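You operate a simulated robot arm through the tools that you are given. There is no shell and no other tool. Be economical: measure what you need, move in short steps, check, and stop when the job is done.

The job below is to be done with a simulated robot arm. You get a single attempt, and the scene is never put back.

## Task
Clip the bills slips into the blue box file and shut its lid.

The check looks at the end state, three seconds after you hand in, the way a careful person would. Anything else that was tipped, shoved, dropped, spilled or broken makes it a failure. Lids that push on must go on centred and level and be pressed home; caps that screw on are set level and turned clockwise until they are tight.

## Robot
A 7-joint arm with a two-finger parallel gripper, fixed in place. Base frame: the origin is at the foot of the arm, x ahead of it, y to its left, z up. Units: cm, degrees, N and s.
Its first joint turns from -166.0 to 166.0 degrees. Payload 4.4 kg.
Tool frame: the origin (TCP) lies between the finger pads and is the grasp point; the fingertips stand 2.3 cm ahead of it; z points along the fingers, y is the line along which they close. The gripper opens to 9.4 cm. The fingers are 3.8 cm wide and 1 cm thick; the gripper's body (5.4 by 9.6 cm) begins 3.9 cm behind the TCP.
Orientation is told as [roll, pitch, yaw] about the base's x, y, z axes, in that order, counted from this pose: with the fingers straight down and closing along the base's y, the tool's x points along the base's -x, its y along +y and its z along -z.

## Interface
- The arm moves only by the tool arm_command. Its argument "plan" is one flat list of numbers, 7 for each row, row after row: the shift along the base's x, y, z in cm, then the turn, a rotation vector about the base's x, y, z in degrees, then the finger opening in cm, from 0 to 9.4. In form: [dx, dy, dz, wx, wy, wz, claw, dx, dy, dz, wx, wy, wz, claw, ...]. A call has 1 to 8 rows; each row is the pose to reach, as a shift and turn from the pose commanded when the call began. A row lasts 0.2 s, in which the tool goes at most 5 cm and 8.6 degrees; a call with a longer step from one row to the next is refused whole, and so is a gripper value outside its range. Where a pose cannot be reached the arm comes as near as it can. A force on the tool above 50 N (or 10 N above the force at the start of the call, whichever is more), or a blocked arm, ends the call early, and 0.2 s more pass. Each finger travels about 7.2 cm/s and halts on what it meets, pressing with about 42 N; the grip force reading is that of the motor and also rises with nothing between the fingers. The clock runs only during rows and for 0.2 s after the last one: add rows that repeat a pose to give the fingers time. The reply holds the time, the measured pose of the TCP, the force on the tool along the base axes, the opening and the grip force, in the units named above and with some noise, with the torque about the TCP (base axes, N m) and any sound that the robot's microphone picked up, and new pictures: "show" is both (left out), scene, wrist or none.
- Cameras (640 x 400 px; columns grow to the right, rows downward): "scene" is fixed at [5.05, 64.93, 154.95]; the picture's right is [-0.02, -1.00, 0.00], its down [-0.63, 0.02, -0.77] and it looks along [0.77, -0.02, -0.63] (base axes); focal length 323 px, centre (320, 200). "wrist" rides on the gripper at [8.6, 1.6, -7.4] in the tool frame; the picture's right is [-0.18, 0.98, 0.00], its down [-0.58, -0.11, -0.81] and it looks along [-0.79, -0.15, 0.59] (tool axes); focal length 243 px, centre (320, 200). There is no depth. A picture from a camera that has moved, and an enlarged one, comes with that camera's place and axes in the base frame and with its lens.
- enlarge(camera, box): a new picture of the part [left, top, right, bottom] of that camera's present view, enlarged. The clock stands still meanwhile.
- hand_in(): hands the job in; it is judged then, once.

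Go step by step. Nothing tells you positions but the pictures and the camera data: compare them with the known pose of the tool, close in by small moves and look again before you grip or let go. The budget is 120 turns and 200 pictures, counting those below and the enlarged ones. Unless the task says otherwise, let go and move clear before handing in, and close with one line.

The tools are called after ">>>" by a JSON object that holds its "api" and its "payload". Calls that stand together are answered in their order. arm_command: Moves the arm, as the interface text tells. Its arguments: {"type":"object","properties":{"plan":{"type":"array","items":{"type":"number"}},"show":{"type":"string","enum":["both","scene","wrist","none"]}},"required":["plan"]} The other tools are called the same way: enlarge (camera, box) takes an enlarged picture of a part of a camera's view; hand_in () hands the job in.

At the start:

```text
time: 0.0
eef_pos: [71.92, 51.46, 126.55]
ee_rot: [0.0, -0.1, -0.1]
ft_force: [0.1, -0.2, 0.1]
moment: [0.04, -0.03, 0.02]
grip_width: 9.4
finger_force: 0.0
```

scene: 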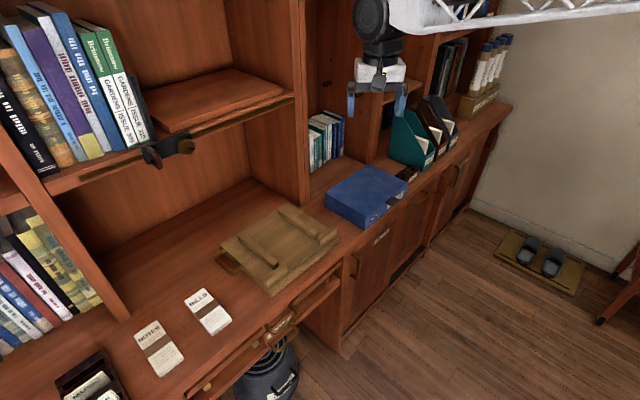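
wrist: 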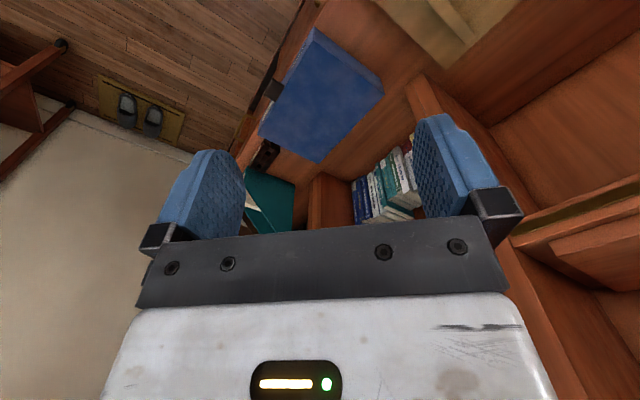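

I see a desk with two slip packs (NOTES, BILLS), a wooden board, and a closed blue box file with a latch to the right. I'll look closer first.

>>> {"api": "enlarge", "payload": {"camera": "scene", "box": [300, 140, 440, 228]}}

>>> {"api": "enlarge", "payload": {"camera": "scene", "box": [120, 190, 360, 340]}}

>>> {"api": "enlarge", "payload": {"camera": "wrist", "box": [220, 0, 420, 125]}}

```text
4.55 times, centred on (370, 184) of scene
camera zoom: at [5.05, 64.93, 154.95], right [-0.02, -1.0, 0.0], down [-0.63, 0.02, -0.77], along [0.77, -0.02, -0.63], focal length 1467 px, centre (93, 273)
```

zoom: 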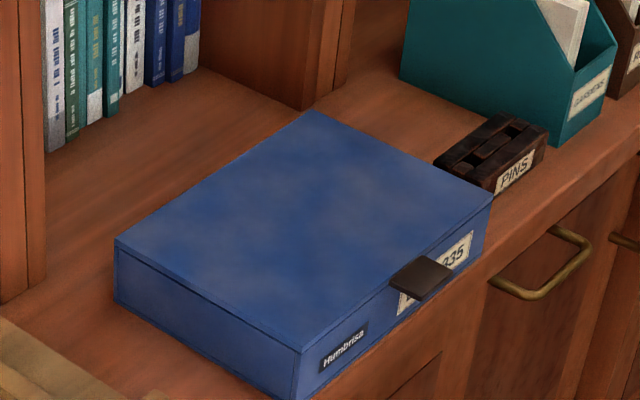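

```text
2.67 times, centred on (240, 265) of scene
camera zoom: at [5.05, 64.93, 154.95], right [-0.02, -1.0, 0.0], down [-0.63, 0.02, -0.77], along [0.77, -0.02, -0.63], focal length 860 px, centre (533, 27)
```

zoom: 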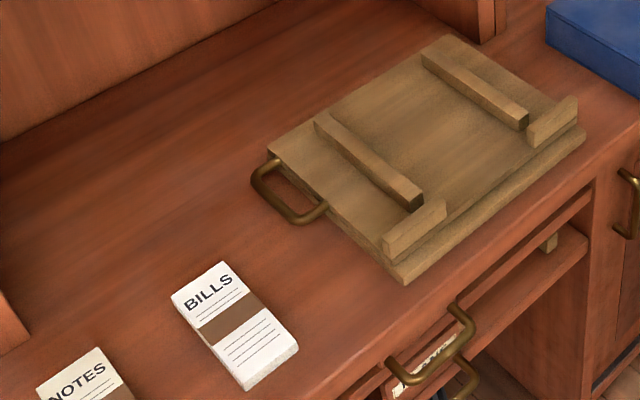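

```text
3.20 times, centred on (320, 62) of wrist
camera zoom: at [63.35, 53.08, 133.94], right [0.18, 0.98, 0.0], down [0.58, -0.11, 0.81], along [0.79, -0.15, -0.59], focal length 776 px, centre (320, 640)
```

zoom: 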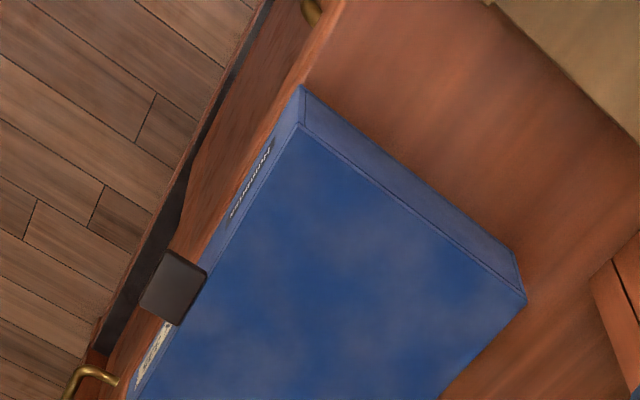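

The counter is at about z=80 and runs diagonally. The box's top is at z≈86.3 and its front faces the robot, with a pull tab at mid-front near (88.5, 38.5, 85.5). The BILLS pack is near (51, 92). I'll pull back and turn the tool to point horizontally at the counter, fingers closing vertically, to take the tab.

>>> {"api": "arm_command", "payload": {"plan": [-1.2, -2, -1, 7.07, -2.93, -2.93, 9.4, -2.5, -4, -2, 14.1, -5.9, -5.9, 9.4, -3.7, -6, -3, 21.2, -8.8, -8.8, 9.4, -5, -8, -4, 28.3, -11.7, -11.7, 9.4, -6, -10, -5, 35.3, -14.6, -14.6, 9.4, -7, -12, -6, 42.4, -17.5, -17.5, 9.4, -8, -14, -7, 49.4, -20.4, -20.4, 9.4, -9, -16, -8, 56.5, -23.4, -23.4, 9.4]}}

```text
time: 1.8
eef_pos: [63.02, 35.33, 118.45]
ee_rot: [60.3, -8.4, -30.7]
ft_force: [0.3, -0.1, 0.2]
moment: [-0.01, -0.04, 0.04]
grip_width: 9.4
finger_force: 0.1
camera wrist: at [52.14, 35.28, 122.24], right [0.3, 0.39, 0.87], down [0.07, -0.92, 0.39], along [0.95, -0.05, -0.3], focal length 243 px, centre (320, 200)
```

scene: 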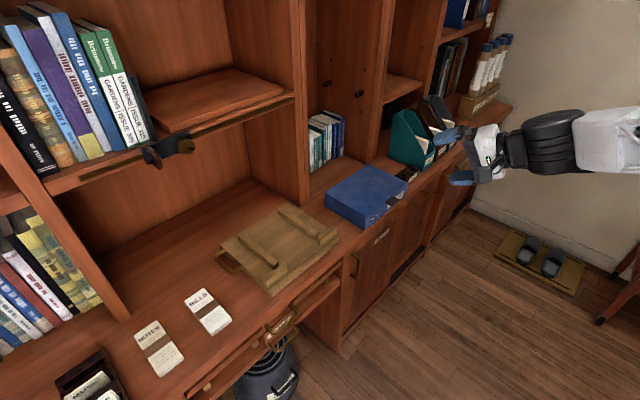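
wrist: 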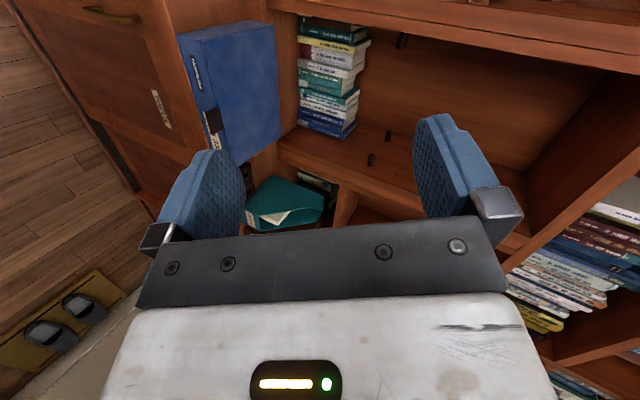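

The tool turned as planned. I'll finish the turn and come down in front of the tab, staying a little high and back.

>>> {"api": "arm_command", "payload": {"plan": [2.3, -1, -3.3, 4.06, -1.69, -1.69, 9.4, 4.5, -2, -6.7, 8.1, -3.4, -3.4, 9.4, 6.8, -2.9, -10, 12.2, -5.1, -5.1, 9.4, 9, -3.8, -13.3, 16.2, -6.7, -6.7, 9.4, 11.3, -4.8, -16.6, 20.3, -8.4, -8.4, 9.4, 13.5, -5.7, -20, 24.3, -10.1, -10.1, 9.4, 15.8, -6.7, -23.4, 28.4, -11.8, -11.8, 9.4]}}

```text
time: 3.4
eef_pos: [78.69, 28.73, 95.19]
ee_rot: [90.1, -0.1, -45.1]
ft_force: [0.0, 0.0, 0.3]
moment: [0.01, 0.05, 0.01]
grip_width: 9.38
finger_force: 0.1
camera wrist: at [67.46, 29.63, 96.76], right [0.13, -0.13, 0.98], down [-0.16, -0.98, -0.11], along [0.98, -0.14, -0.15], focal length 243 px, centre (320, 200)
```

scene: 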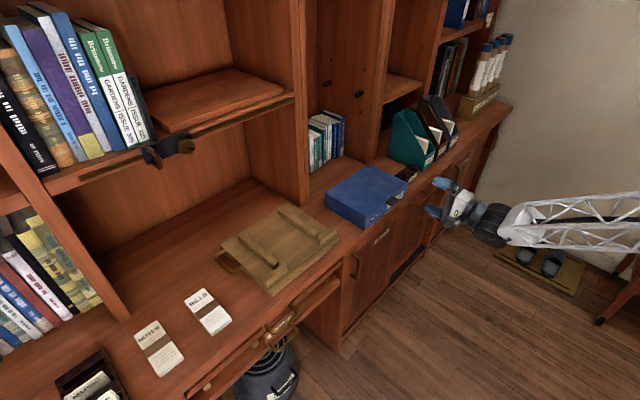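
wrist: 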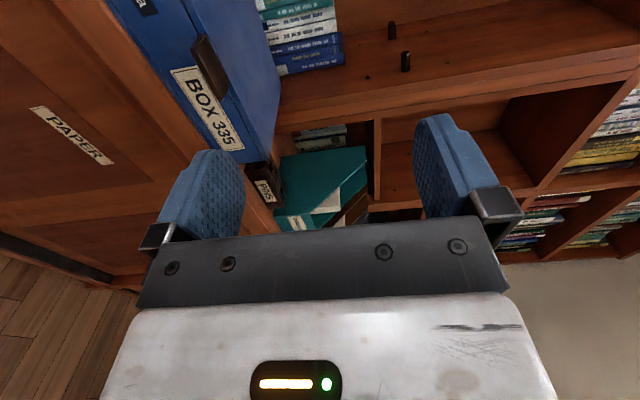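

>>> {"api": "enlarge", "payload": {"camera": "wrist", "box": [130, 0, 290, 160]}}

>>> {"api": "enlarge", "payload": {"camera": "scene", "box": [360, 165, 480, 240]}}

```text
2.50 times, centred on (210, 80) of wrist
camera zoom: at [67.46, 29.63, 96.76], right [0.13, -0.13, 0.98], down [-0.16, -0.98, -0.11], along [0.98, -0.14, -0.15], focal length 606 px, centre (595, 500)
```

zoom: 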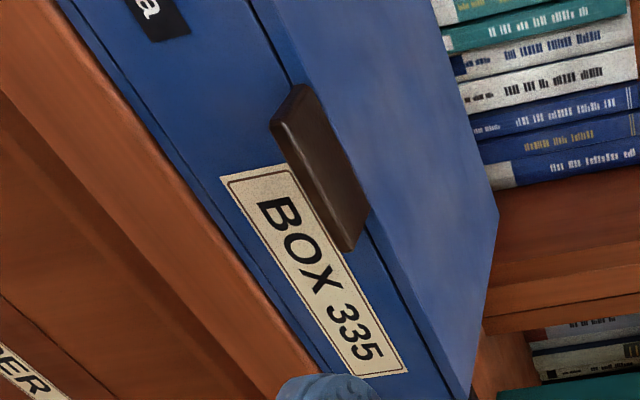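

```text
5.33 times, centred on (420, 202) of scene
camera zoom: at [5.05, 64.93, 154.95], right [-0.02, -1.0, 0.0], down [-0.63, 0.02, -0.77], along [0.77, -0.02, -0.63], focal length 1721 px, centre (-213, 187)
```

zoom: 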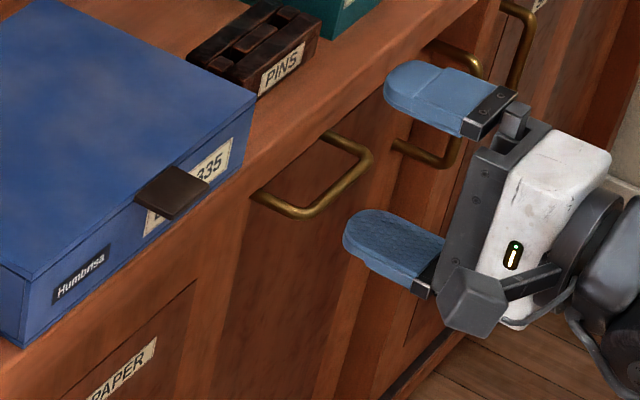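

The tab spans about 3.8 cm at q≈34.5, z≈86.2, and sticks out about 3.7 cm from the lid. I'll line up in front of it with the fingers half open.

>>> {"api": "arm_command", "payload": {"plan": [0.7, 0.9, -3, 0, 0, 0, 7.5, 1.8, 2.2, -6, 0, 0, 0, 5, 3.5, 4.7, -9.1, 0, 0, 0, 4.4, 3.5, 4.7, -9.1, 0, 0, 0, 4.4]}}

>>> {"api": "enlarge", "payload": {"camera": "scene", "box": [360, 165, 480, 240]}}

```text
time: 4.4
eef_pos: [82.36, 33.48, 85.98]
ee_rot: [90.0, -0.1, -45.1]
ft_force: [-0.1, -0.3, 0.2]
moment: [-0.03, -0.03, 0.02]
grip_width: 4.42
finger_force: 0.2
camera wrist: at [70.91, 34.35, 87.56], right [0.13, -0.13, 0.98], down [-0.16, -0.98, -0.11], along [0.98, -0.14, -0.15], focal length 243 px, centre (320, 200)
```

scene: 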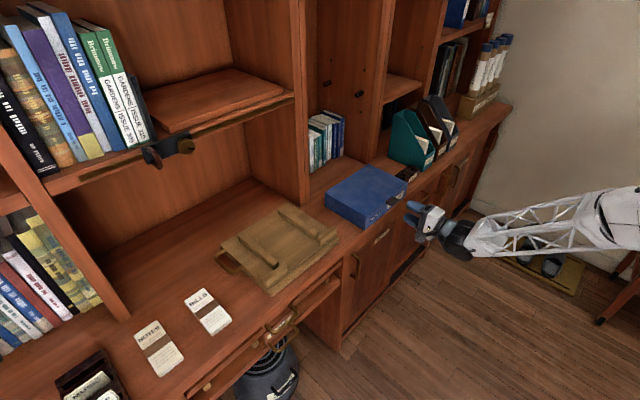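
wrist: 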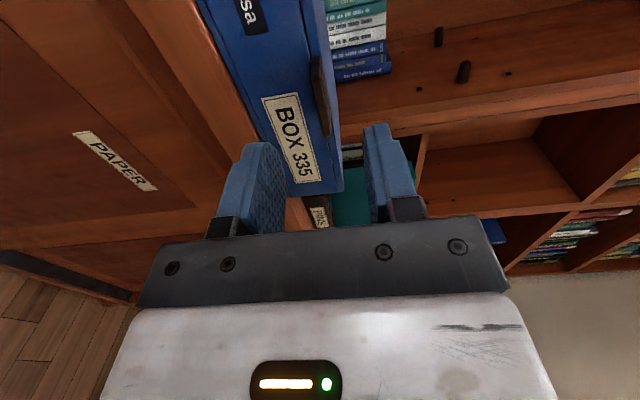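

```text
5.33 times, centred on (420, 202) of scene
camera zoom: at [5.05, 64.93, 154.95], right [-0.02, -1.0, 0.0], down [-0.63, 0.02, -0.77], along [0.77, -0.02, -0.63], focal length 1721 px, centre (-213, 187)
```

zoom: 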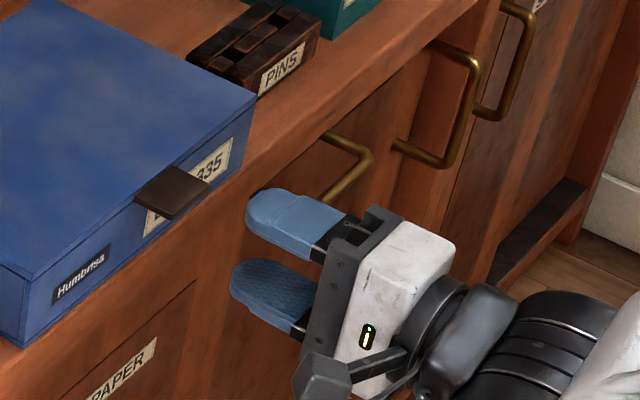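

The tab is level with the gap between the fingers. I'll advance 6 cm along the box's depth.

>>> {"api": "arm_command", "payload": {"plan": [1.4, 1.4, 0, 0, 0, 0, 4.4, 2.8, 2.8, 0, 0, 0, 0, 4.4, 4.2, 4.2, 0, 0, 0, 0, 4.4, 4.2, 4.2, 0, 0, 0, 0, 4.4]}}

>>> {"api": "enlarge", "payload": {"camera": "scene", "box": [360, 165, 480, 240]}}

```text
time: 5.4
eef_pos: [86.44, 37.65, 86.0]
ee_rot: [90.1, -0.1, -45.0]
ft_force: [-0.4, -0.5, 0.2]
moment: [-0.01, 0.01, -0.02]
grip_width: 4.43
finger_force: 0.1
camera wrist: at [75.16, 38.59, 87.57], right [0.13, -0.13, 0.98], down [-0.16, -0.98, -0.11], along [0.98, -0.14, -0.15], focal length 243 px, centre (320, 200)
```

scene: 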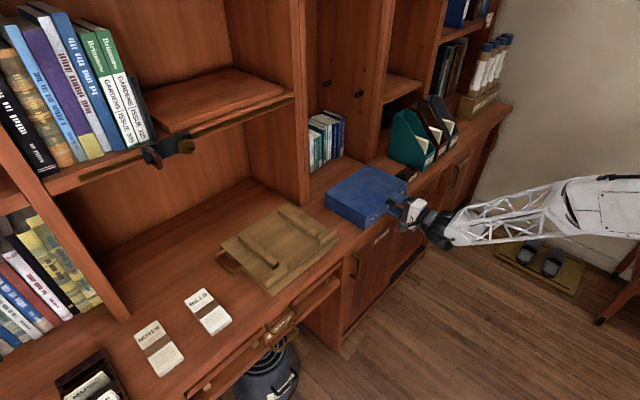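
wrist: 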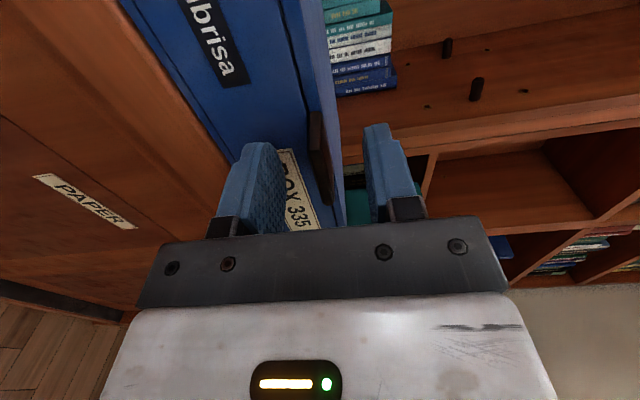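

```text
5.33 times, centred on (420, 202) of scene
camera zoom: at [5.05, 64.93, 154.95], right [-0.02, -1.0, 0.0], down [-0.63, 0.02, -0.77], along [0.77, -0.02, -0.63], focal length 1721 px, centre (-213, 187)
```

zoom: 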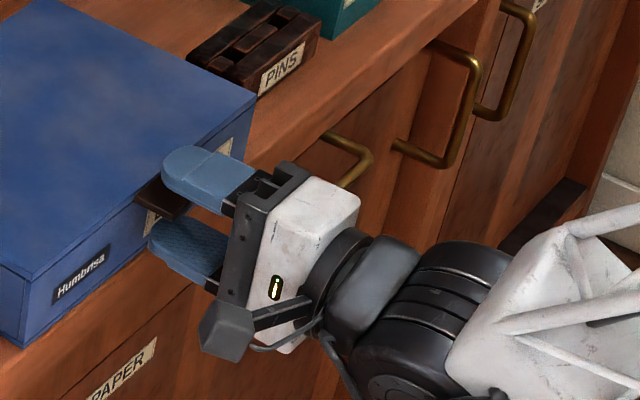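

The fingers straddle the tab. Closing on it.

>>> {"api": "arm_command", "payload": {"plan": [0, 0, 0, 0, 0, 0, 3, 0, 0, 0, 0, 0, 0, 1.5, 0, 0, 0, 0, 0, 0, 0, 0, 0, 0, 0, 0, 0, 0], "show": "none"}}

>>> {"api": "enlarge", "payload": {"camera": "scene", "box": [360, 165, 480, 240]}}

```text
time: 6.4
eef_pos: [86.58, 37.72, 86.06]
ee_rot: [90.0, -0.2, -45.1]
ft_force: [-4.4, -1.1, 5.3]
moment: [0.28, 0.18, 0.11]
grip_width: 0.69
finger_force: 42.0
```

```text
5.33 times, centred on (420, 202) of scene
camera zoom: at [5.05, 64.93, 154.95], right [-0.02, -1.0, 0.0], down [-0.63, 0.02, -0.77], along [0.77, -0.02, -0.63], focal length 1721 px, centre (-213, 187)
```

zoom: 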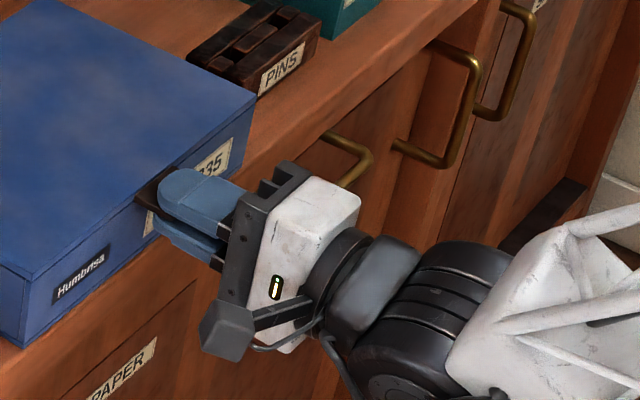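

The tab is gripped (0.7 cm thick). I'll lift the lid on an arc about its rear hinge, 32° first.

>>> {"api": "arm_command", "payload": {"plan": [0.04, 0.04, 1.47, -2.83, 2.83, 0, 0, 0.14, 0.14, 2.92, -5.66, 5.66, 0, 0, 0.33, 0.33, 4.37, -8.5, 8.5, 0, 0, 0.58, 0.58, 5.79, -11.3, 11.3, 0, 0, 0.9, 0.9, 7.18, -14.1, 14.1, 0, 0, 1.29, 1.29, 8.54, -17, 17, 0, 0, 1.74, 1.74, 9.86, -19.8, 19.8, 0, 0, 2.26, 2.26, 11.13, -22.6, 22.6, 0, 0]}}

```text
time: 8.2
eef_pos: [88.74, 39.87, 97.19]
ee_rot: [58.0, -0.1, -45.0]
ft_force: [-5.3, -1.1, 5.9]
moment: [0.3, -0.51, 0.16]
grip_width: 0.7
finger_force: 41.7
camera wrist: at [78.79, 42.13, 102.46], right [0.5, 0.24, 0.83], down [-0.11, -0.94, 0.34], along [0.86, -0.26, -0.44], focal length 243 px, centre (320, 200)
```

scene: 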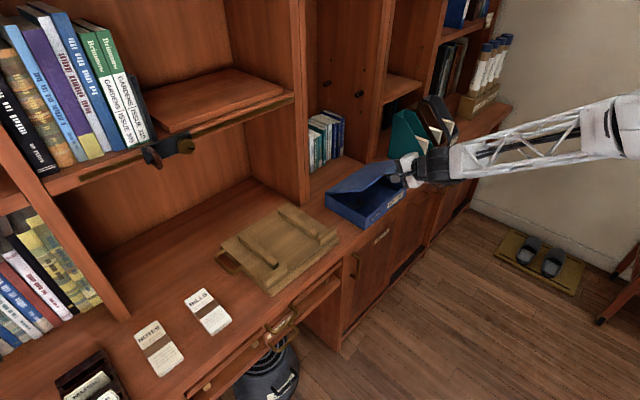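
wrist: 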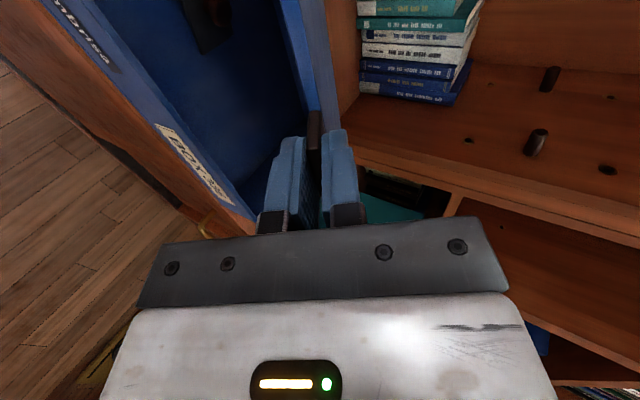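

The lid follows well with low force. Continuing the arc to about 64°.

>>> {"api": "arm_command", "payload": {"plan": [0.58, 0.58, 1.21, -2.83, 2.83, 0, 0, 1.22, 1.22, 2.37, -5.66, 5.66, 0, 0, 1.91, 1.91, 3.46, -8.5, 8.5, 0, 0, 2.66, 2.66, 4.48, -11.3, 11.3, 0, 0, 3.45, 3.45, 5.42, -14.1, 14.1, 0, 0, 4.29, 4.29, 6.28, -17, 17, 0, 0, 5.17, 5.17, 7.06, -19.8, 19.8, 0, 0, 6.08, 6.08, 7.74, -22.6, 22.6, 0, 0]}}

```text
time: 10.0
eef_pos: [94.92, 46.03, 105.12]
ee_rot: [26.1, -0.1, -45.0]
ft_force: [-1.4, -11.0, 22.6]
moment: [0.42, -0.38, -0.31]
grip_width: 0.66
finger_force: 42.2
camera wrist: at [87.44, 50.84, 112.46], right [0.75, 0.49, 0.43], down [0.09, -0.73, 0.68], along [0.65, -0.47, -0.59], focal length 243 px, centre (320, 200)
```

scene: 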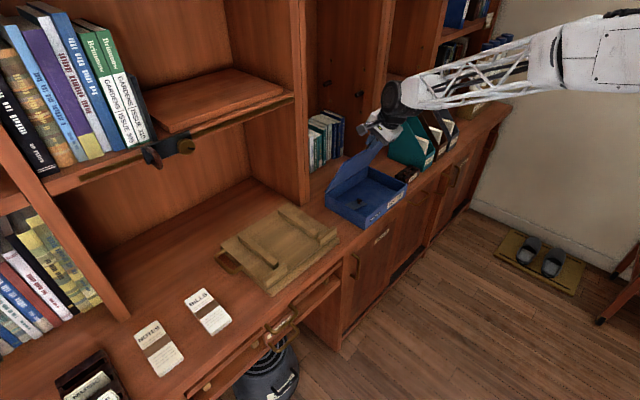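
wrist: 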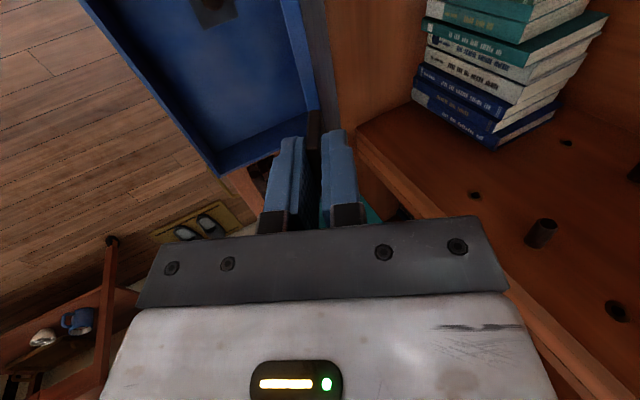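

The force points outward from the hinge, so I'm slightly inside the true arc. I'll correct by 0.3 cm outward and go on to about 88°.

>>> {"api": "arm_command", "payload": {"plan": [0.87, 0.87, 0.88, -2.83, 2.83, 0, 0, 1.86, 1.86, 1.39, -5.66, 5.66, 0, 0, 2.87, 2.87, 1.8, -8.5, 8.5, 0, 0, 3.9, 3.9, 2.11, -11.3, 11.3, 0, 0, 4.94, 4.94, 2.31, -14.1, 14.1, 0, 0, 5.99, 5.99, 2.42, -17, 17, 0, 0]}}

```text
time: 11.4
eef_pos: [100.91, 52.04, 107.28]
ee_rot: [2.0, -0.2, -44.9]
ft_force: [8.5, -3.8, 13.3]
moment: [0.64, -0.52, -0.09]
grip_width: 0.7
finger_force: 41.7
camera wrist: at [95.65, 59.07, 114.82], right [0.82, 0.57, 0.03], down [0.31, -0.51, 0.8], along [0.47, -0.65, -0.6], focal length 243 px, centre (320, 200)
```

scene: 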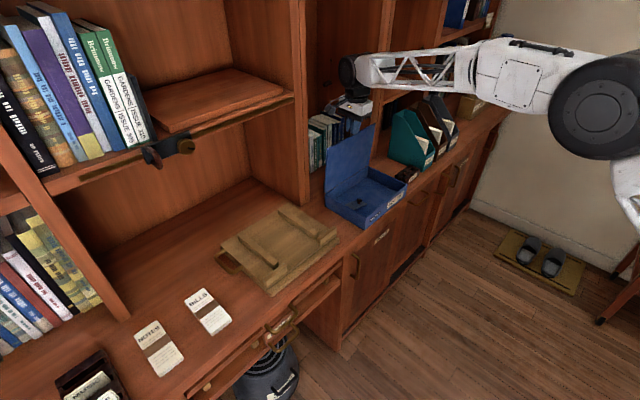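
wrist: 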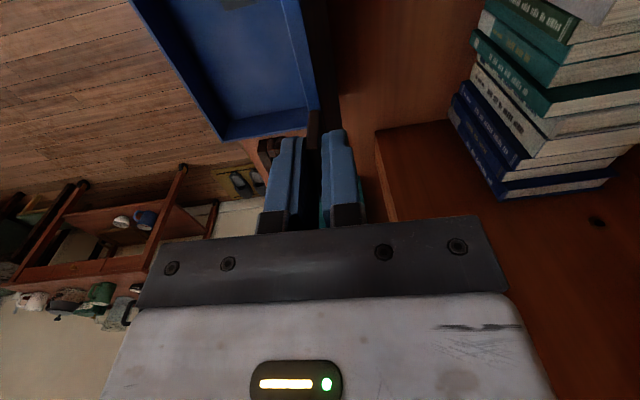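

Reach is fine. I'll carry the lid past vertical to about 104°, watching the force for a stop.

>>> {"api": "arm_command", "payload": {"plan": [1.04, 1.04, 0.1, -2.83, 2.83, 0, 0, 2.07, 2.07, 0, -5.66, 5.66, 0, 0, 3.1, 3.1, -0.2, -8.5, 8.5, 0, 0, 4.1, 4.1, -0.5, -11.3, 11.3, 0, 0]}}

>>> {"api": "enlarge", "payload": {"camera": "scene", "box": [300, 70, 460, 230]}}

```text
time: 12.4
eef_pos: [104.83, 56.03, 106.89]
ee_rot: [-14.0, 0.0, -44.8]
ft_force: [4.6, 3.2, 10.2]
moment: [0.19, -1.01, 0.04]
grip_width: 0.72
finger_force: 41.5
camera wrist: at [101.15, 64.61, 113.68], right [0.8, 0.55, -0.24], down [0.47, -0.35, 0.81], along [0.36, -0.76, -0.54], focal length 243 px, centre (320, 200)
```

scene: 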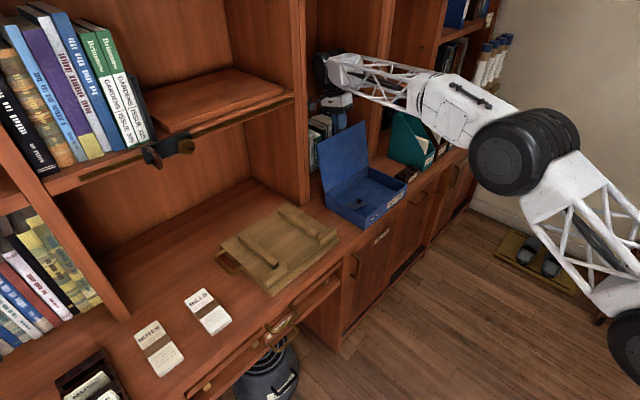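
wrist: 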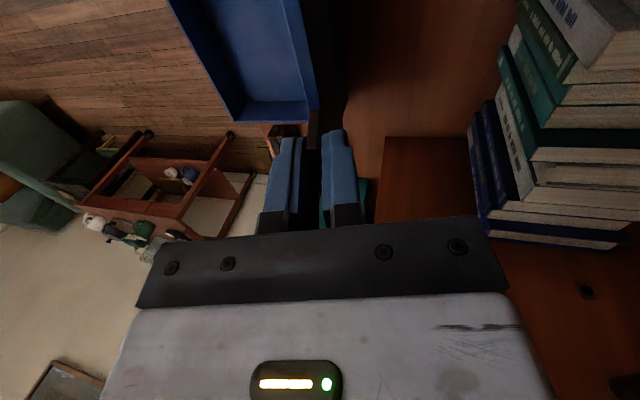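

```text
2.50 times, centred on (380, 150) of scene
camera zoom: at [5.05, 64.93, 154.95], right [-0.02, -1.0, 0.0], down [-0.63, 0.02, -0.77], along [0.77, -0.02, -0.63], focal length 807 px, centre (170, 325)
```

zoom: 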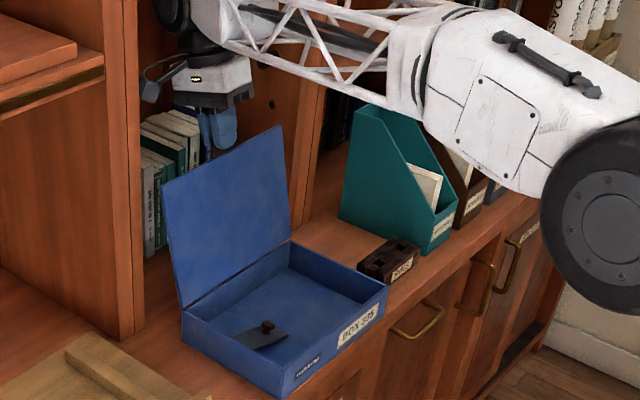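

The lid is open at about 104°, and a clip plate with a knob shows inside. I'll release the tab slowly and back straight off along the tool.

>>> {"api": "arm_command", "payload": {"plan": [0, 0, 0, 0, 0, 0, 0.9, 0, 0, 0, 0, 0, 0, 1.4, 0, 0, 0, 0, 0, 0, 2.2, 0, 0, 0, 0, 0, 0, 3, 0, 0, 0, 0, 0, 0, 3]}}

>>> {"api": "enlarge", "payload": {"camera": "scene", "box": [300, 70, 460, 230]}}

```text
time: 13.6
eef_pos: [104.94, 56.19, 106.83]
ee_rot: [-14.0, 0.0, -44.8]
ft_force: [0.0, 0.4, 0.5]
moment: [0.0, -0.02, -0.01]
grip_width: 3.0
finger_force: 0.5
camera wrist: at [101.18, 64.58, 113.63], right [0.8, 0.55, -0.24], down [0.47, -0.35, 0.81], along [0.36, -0.76, -0.54], focal length 243 px, centre (320, 200)
```

scene: 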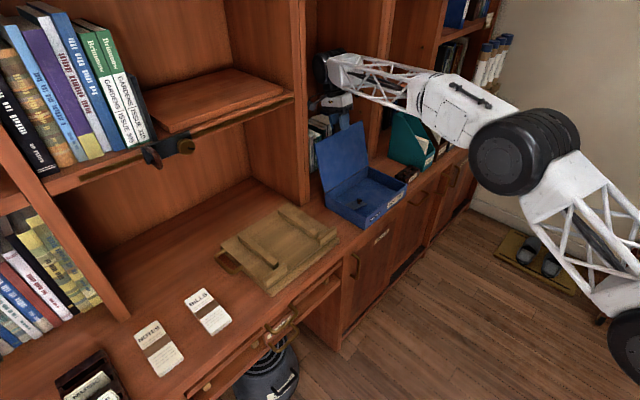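
wrist: 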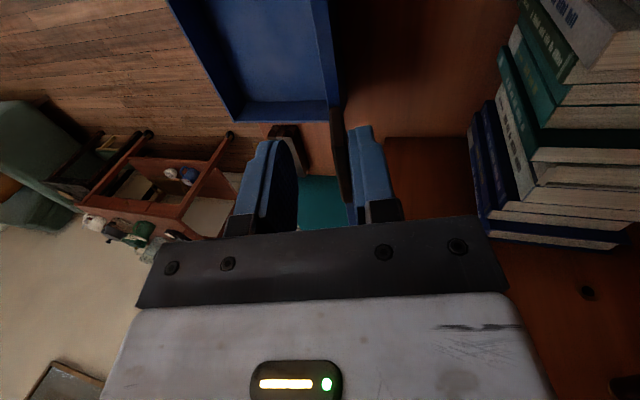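

```text
2.50 times, centred on (380, 150) of scene
camera zoom: at [5.05, 64.93, 154.95], right [-0.02, -1.0, 0.0], down [-0.63, 0.02, -0.77], along [0.77, -0.02, -0.63], focal length 807 px, centre (170, 325)
```

zoom: 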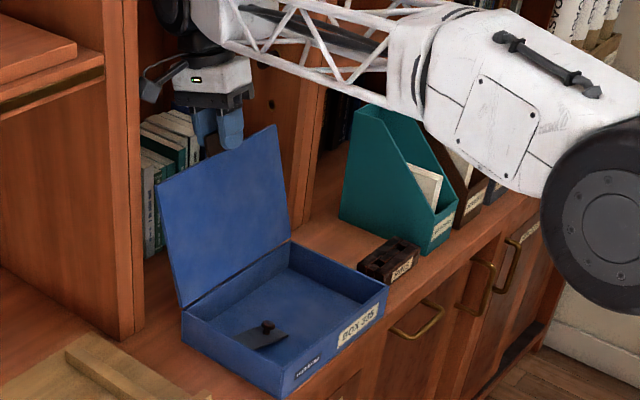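

The lid settled slightly further back, and may be resting on the rear finger. I'll open more and see whether it holds on its own.

>>> {"api": "arm_command", "payload": {"plan": [0, 0, 0, 0, 0, 0, 3.8, 0, 0, 0, 0, 0, 0, 4.6, 0, 0, 0, 0, 0, 0, 5.2, 0, 0, 0, 0, 0, 0, 5.2], "show": "wrist"}}

```text
time: 14.6
eef_pos: [104.86, 56.01, 106.73]
ee_rot: [-14.0, 0.1, -44.9]
ft_force: [0.3, 0.1, -0.8]
moment: [-0.02, 0.01, -0.01]
grip_width: 5.19
finger_force: 0.1
camera wrist: at [101.18, 64.57, 113.63], right [0.8, 0.55, -0.24], down [0.47, -0.35, 0.81], along [0.36, -0.76, -0.54], focal length 243 px, centre (320, 200)
```

wrist: 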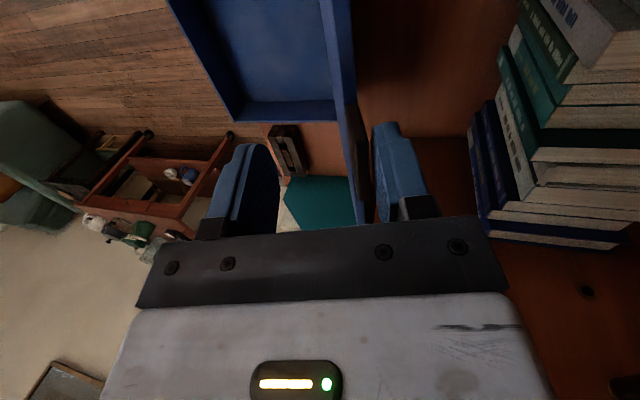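

There is now a gap between finger and tab, so the lid holds at its own stop. I'll back off upward, then towards the base.

>>> {"api": "arm_command", "payload": {"plan": [0.5, 0.5, 3, 0, 0, 0, 5.2, 1.2, 1.2, 6.8, 0, 0, 0, 5.2, -1.5, -1.5, 9, 4, -4, 0, 5.2, -4.5, -4.5, 11, 9, -9, 0, 5.2, -7.5, -7.5, 13, 14, -14, 0, 5.2, -10.5, -10.5, 14, 19, -19, 0, 5.2, -13.5, -13.5, 14, 24, -24, 0, 5.2, -16.5, -16.5, 14, 27, -27, 0, 5.2]}}

>>> {"api": "enlarge", "payload": {"camera": "scene", "box": [310, 120, 420, 235]}}

```text
time: 15.6
eef_pos: [103.45, 53.92, 109.15]
ee_rot: [-7.8, 1.0, -44.8]
ft_force: [2.5, 0.9, 10.0]
moment: [0.16, -0.4, 0.04]
grip_width: 5.23
finger_force: 0.7
stopped in row 4: the force on the tool passed its limit at 87 N (the readings are from after the stop); the commanded pose is now the measured one
camera wrist: at [99.2, 61.82, 116.44], right [0.82, 0.56, -0.14], down [0.42, -0.42, 0.8], along [0.39, -0.71, -0.58], focal length 243 px, centre (320, 200)
```

scene: 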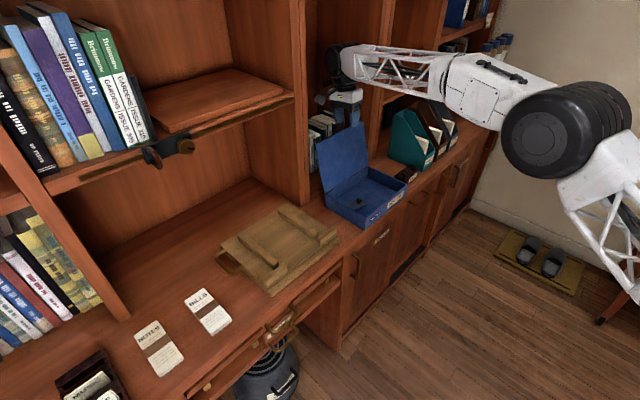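
wrist: 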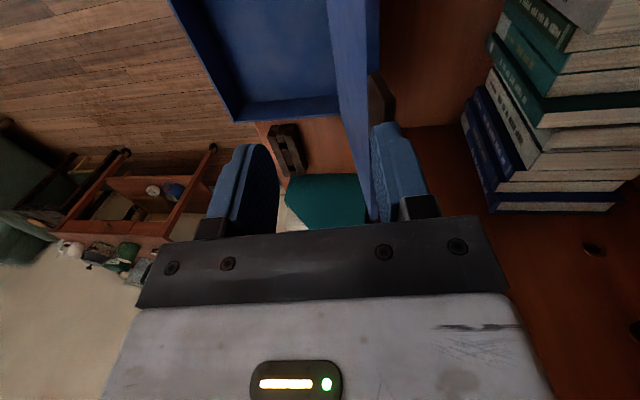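

```text
3.48 times, centred on (365, 178) of scene
camera zoom: at [5.05, 64.93, 154.95], right [-0.02, -1.0, 0.0], down [-0.63, 0.02, -0.77], along [0.77, -0.02, -0.63], focal length 1122 px, centre (164, 278)
```

zoom: 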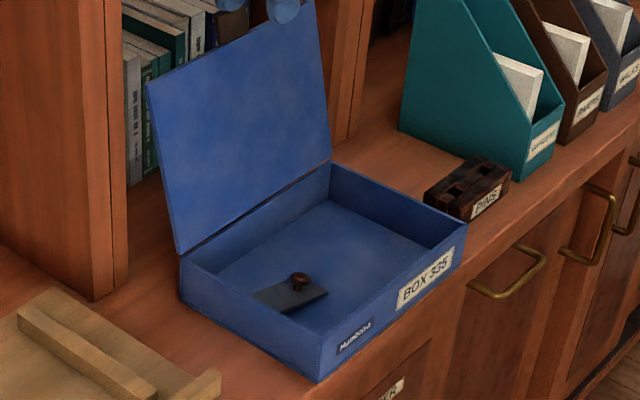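

The tool was stopped at the reach limit and pushed on the lid while turning. I'll look closely before moving again.

>>> {"api": "enlarge", "payload": {"camera": "scene", "box": [310, 75, 390, 145]}}

>>> {"api": "enlarge", "payload": {"camera": "wrist", "box": [200, 0, 440, 230]}}

```text
5.71 times, centred on (350, 110) of scene
camera zoom: at [5.05, 64.93, 154.95], right [-0.02, -1.0, 0.0], down [-0.63, 0.02, -0.77], along [0.77, -0.02, -0.63], focal length 1844 px, centre (149, 714)
```

zoom: 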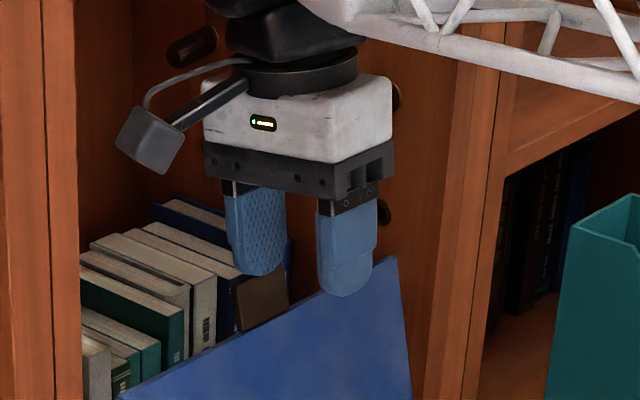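

```text
1.74 times, centred on (320, 115) of wrist
camera zoom: at [99.2, 61.82, 116.44], right [0.82, 0.56, -0.14], down [0.42, -0.42, 0.8], along [0.39, -0.71, -0.58], focal length 422 px, centre (320, 348)
```

zoom: 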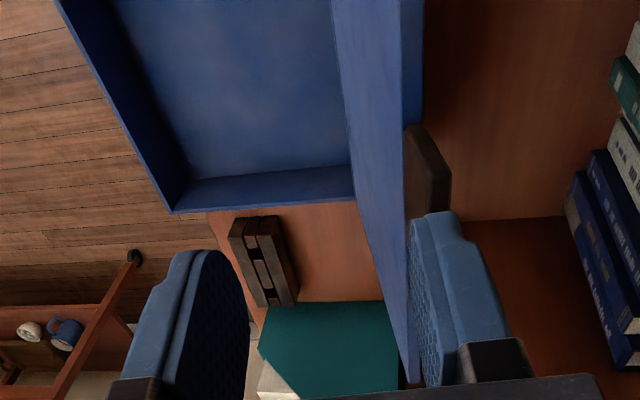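

The rear finger is resting just on top of the tab, with the lid standing safely between the fingers. Turning the tool back towards horizontal lifts the rear finger and eases the reach, so I'll do that gently with a small lift.

>>> {"api": "arm_command", "payload": {"plan": [0, 0, 0.6, 0, 0, 0, 5.2, -0.2, -0.2, 1.0, 2.8, -2.8, 0, 5.2, -0.5, -0.5, 1.4, 5.6, -5.6, 0, 5.2, -0.9, -0.9, 1.8, 8.5, -8.5, 0, 5.2, -1.2, -1.2, 2.2, 11.3, -11.3, 0, 5.2]}}

>>> {"api": "enlarge", "payload": {"camera": "scene", "box": [310, 75, 390, 145]}}

```text
time: 16.8
eef_pos: [102.23, 52.69, 111.21]
ee_rot: [8.3, 1.1, -44.7]
ft_force: [0.4, -1.1, -0.6]
moment: [-0.01, 0.01, -0.01]
grip_width: 5.18
finger_force: 0.0
camera wrist: at [96.51, 59.06, 118.93], right [0.82, 0.56, 0.14], down [0.27, -0.58, 0.77], along [0.51, -0.59, -0.62], focal length 243 px, centre (320, 200)
```

scene: 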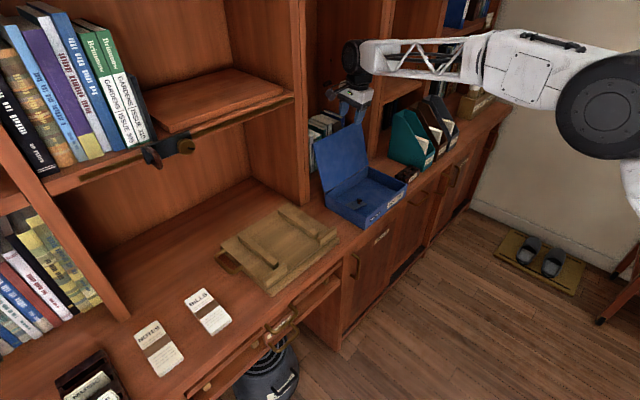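
wrist: 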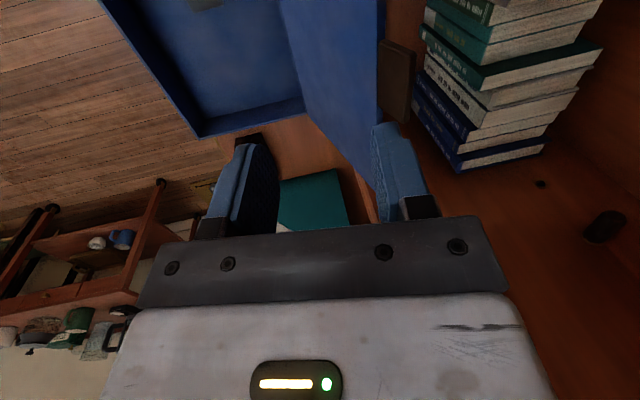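

```text
5.71 times, centred on (350, 110) of scene
camera zoom: at [5.05, 64.93, 154.95], right [-0.02, -1.0, 0.0], down [-0.63, 0.02, -0.77], along [0.77, -0.02, -0.63], focal length 1844 px, centre (149, 714)
```

zoom: 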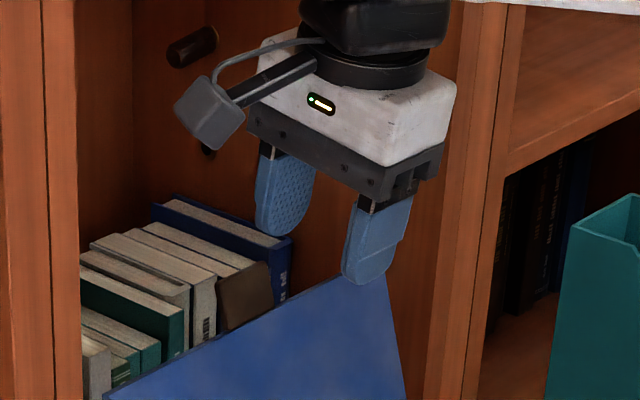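

The tool is free with zero force, and the lid stands unharmed. I'll back away up and inwards.

>>> {"api": "arm_command", "payload": {"plan": [-0.4, -0.4, 1.5, 3, -3, 0, 5.2, -1.2, -1.2, 3, 6, -6, 0, 5.2, -3, -3, 4, 6, -6, 0, 5.2, -6, -6, 5, 6, -6, 0, 5.2, -9, -9, 6, 6, -6, 0, 5.2, -12, -12, 6, 6, -6, 0, 5.2, -15, -15, 6, 6, -6, 0, 5.2]}}

>>> {"api": "enlarge", "payload": {"camera": "scene", "box": [310, 120, 420, 235]}}

>>> {"api": "enlarge", "payload": {"camera": "wrist", "box": [160, 0, 480, 200]}}

```text
time: 18.4
eef_pos: [87.16, 37.73, 117.02]
ee_rot: [16.5, 0.9, -44.4]
ft_force: [0.3, -0.5, 0.5]
moment: [0.01, 0.0, -0.02]
grip_width: 5.19
finger_force: 0.0
camera wrist: at [80.62, 43.24, 124.74], right [0.79, 0.54, 0.28], down [0.19, -0.65, 0.73], along [0.58, -0.53, -0.62], focal length 243 px, centre (320, 200)
```

scene: 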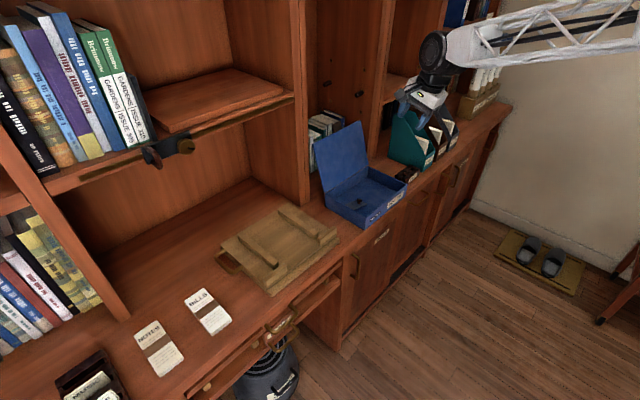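
wrist: 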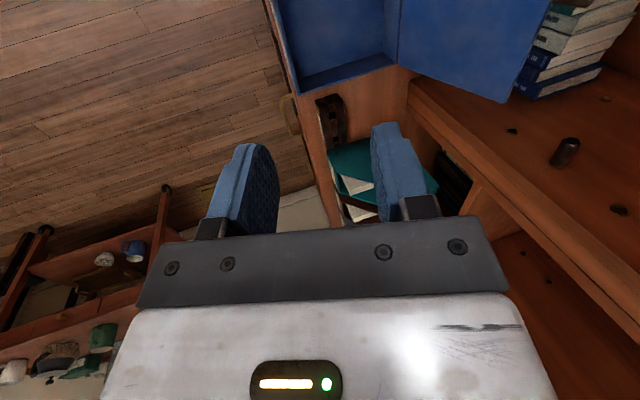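

```text
3.48 times, centred on (365, 178) of scene
camera zoom: at [5.05, 64.93, 154.95], right [-0.02, -1.0, 0.0], down [-0.63, 0.02, -0.77], along [0.77, -0.02, -0.63], focal length 1122 px, centre (164, 278)
```

zoom: 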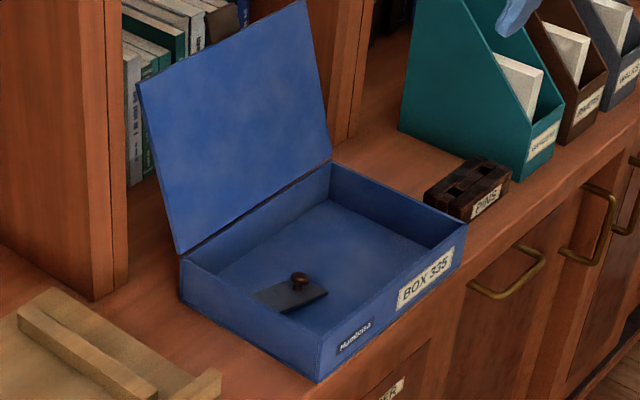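

```text
2.00 times, centred on (320, 100) of wrist
camera zoom: at [80.62, 43.24, 124.74], right [0.79, 0.54, 0.28], down [0.19, -0.65, 0.73], along [0.58, -0.53, -0.62], focal length 485 px, centre (320, 400)
```

zoom: 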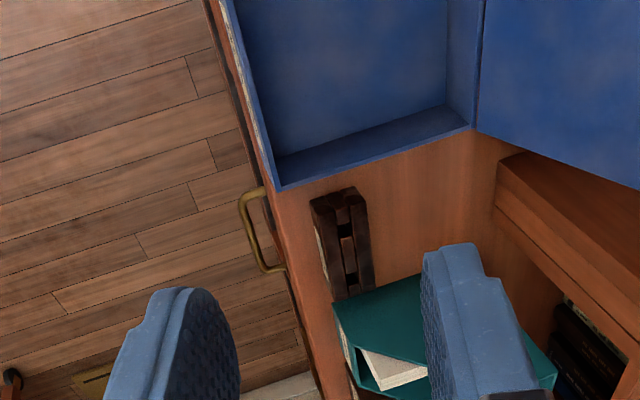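

The lid stands open on its own and the clip plate with its knob is inside. I'll turn the tool to point down with fingers closing along the counter, which also puts the wrist camera over the box.

>>> {"api": "arm_command", "payload": {"plan": [-1.9, -2.6, 0, -5.9, 5.9, 0, 5.2, -3.8, -5.2, 0, -11.7, 11.7, 0, 5.2], "show": "none"}}

>>> {"api": "arm_command", "payload": {"plan": [0, 0, -0.5, 0, 0, 8.5, 5.2, 0, 0, -1, 0, 0, 17, 5.2, 0, 0, -1.5, 0, 0, 25.5, 5.2, 0, 0, -2, 0, 0, 34, 5.2, 0, 0, -2.5, 0, 0, 42.5, 5.2, 0, 0, -3, 0, 0, 51, 5.2, 0, 0, -3.5, 0, 0, 59.5, 5.2, 0, 0, -4, 0, 0, 68, 5.2], "show": "scene"}}

```text
time: 19.0
eef_pos: [83.39, 32.42, 117.08]
ee_rot: [0.0, 1.1, -44.8]
ft_force: [-0.2, 1.1, -0.4]
moment: [0.03, -0.01, -0.01]
grip_width: 5.18
finger_force: 0.0
```

```text
time: 20.8
eef_pos: [83.33, 32.48, 113.16]
ee_rot: [0.0, 0.9, 23.4]
ft_force: [0.4, -0.4, 0.7]
moment: [-0.03, 0.02, -0.02]
grip_width: 5.19
finger_force: 0.0
```

scene: 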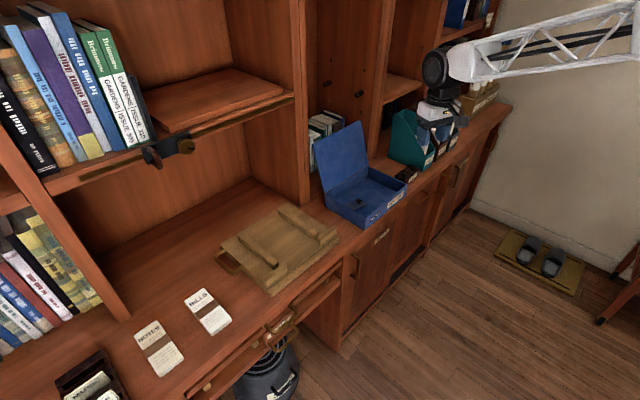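

Finishing the turn, then tilting to look into the box.

>>> {"api": "arm_command", "payload": {"plan": [0, 0, -3, 0, 0, 7.2, 5.2, 0, 0, -6, 0, 0, 14.4, 5.2, 0, 0, -9, 0, 0, 21.6, 5.2], "show": "none"}}

>>> {"api": "arm_command", "payload": {"plan": [0, 0, 0, -5.5, 5.5, 0, 5.2, 0, 0, 0, -11, 11, 0, 5.2, 0, 0, 0, -14, 14, 0, 5.2]}}

>>> {"api": "enlarge", "payload": {"camera": "wrist", "box": [200, 0, 440, 150]}}

```text
time: 21.6
eef_pos: [83.37, 32.44, 104.09]
ee_rot: [0.1, 1.1, 45.0]
ft_force: [0.2, -0.7, 0.5]
moment: [0.02, 0.01, 0.0]
grip_width: 5.18
finger_force: 0.1
```

```text
time: 22.4
eef_pos: [83.37, 32.39, 104.29]
ee_rot: [0.0, 20.9, 45.0]
ft_force: [-0.1, -0.7, -0.3]
moment: [0.04, 0.01, 0.0]
grip_width: 5.2
finger_force: 0.1
camera wrist: at [78.41, 29.81, 114.23], right [-0.57, 0.82, -0.07], down [0.67, 0.51, 0.55], along [0.48, 0.27, -0.83], focal length 243 px, centre (320, 200)
```

scene: 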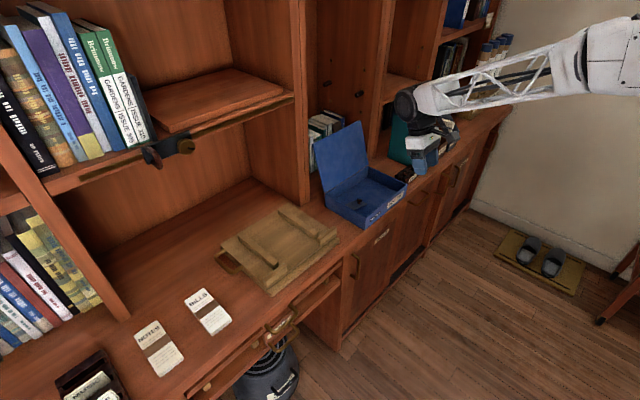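
wrist: 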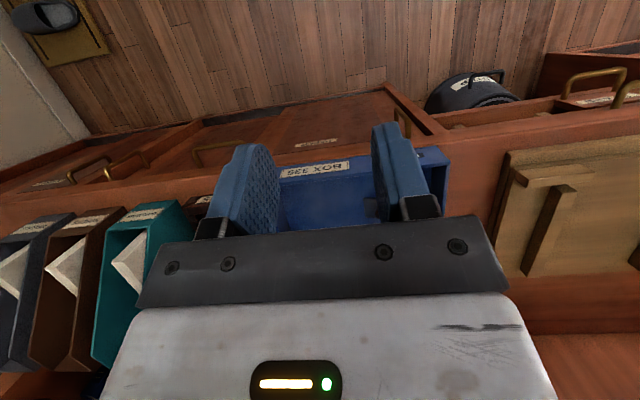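

```text
2.67 times, centred on (320, 75) of wrist
camera zoom: at [78.41, 29.81, 114.23], right [-0.57, 0.82, -0.07], down [0.67, 0.51, 0.55], along [0.48, 0.27, -0.83], focal length 647 px, centre (320, 533)
```

zoom: 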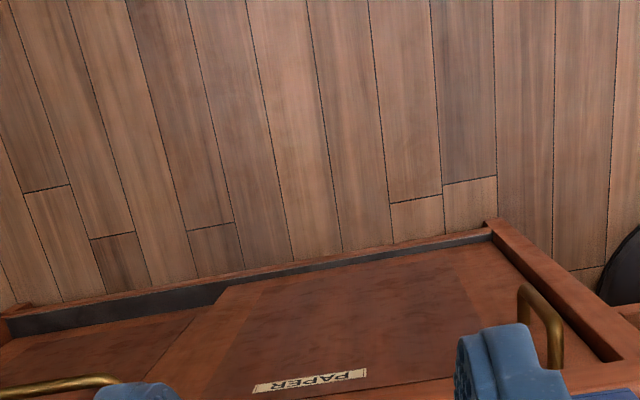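

The gripper hides the outward half of the wrist view, so I'll bring the tool upright and move over the front-left of the box, where the clip is.

>>> {"api": "arm_command", "payload": {"plan": [1, 3.2, 0.3, 4.7, -4.7, 0, 5.2, 2, 6.3, 0.3, 9.4, -9.4, 0, 5.2, 3, 9.5, 0, 14, -14, 0, 5.2, 4, 12.6, -0.3, 14, -14, 0, 5.2]}}

>>> {"api": "enlarge", "payload": {"camera": "wrist", "box": [220, 0, 440, 200]}}

```text
time: 23.4
eef_pos: [87.52, 45.03, 103.99]
ee_rot: [0.0, 0.9, 44.9]
ft_force: [-0.2, -0.6, 0.2]
moment: [-0.02, -0.05, -0.06]
grip_width: 5.18
finger_force: 0.0
camera wrist: at [80.29, 40.22, 111.46], right [-0.56, 0.83, 0.0], down [0.5, 0.34, 0.8], along [0.66, 0.45, -0.6], focal length 243 px, centre (320, 200)
```

scene: 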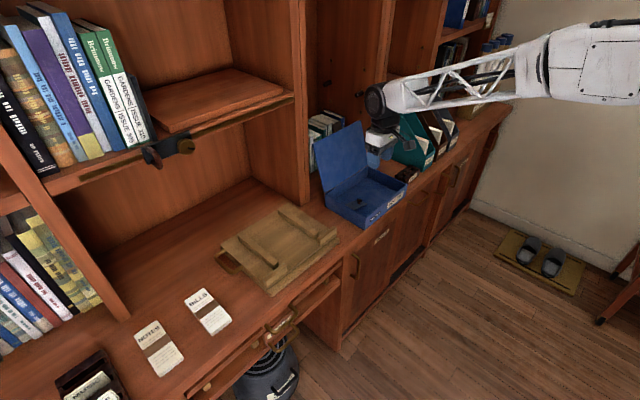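
wrist: 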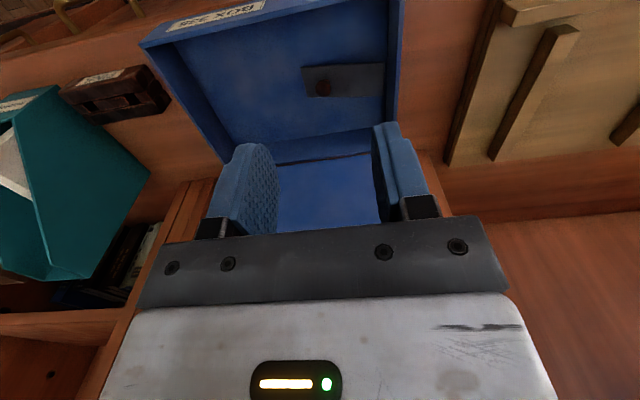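

```text
2.00 times, centred on (330, 100) of wrist
camera zoom: at [80.29, 40.22, 111.46], right [-0.56, 0.83, 0.0], down [0.5, 0.34, 0.8], along [0.66, 0.45, -0.6], focal length 485 px, centre (300, 400)
```

zoom: 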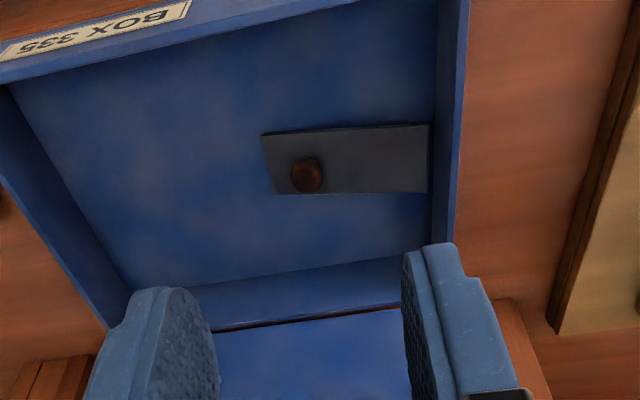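

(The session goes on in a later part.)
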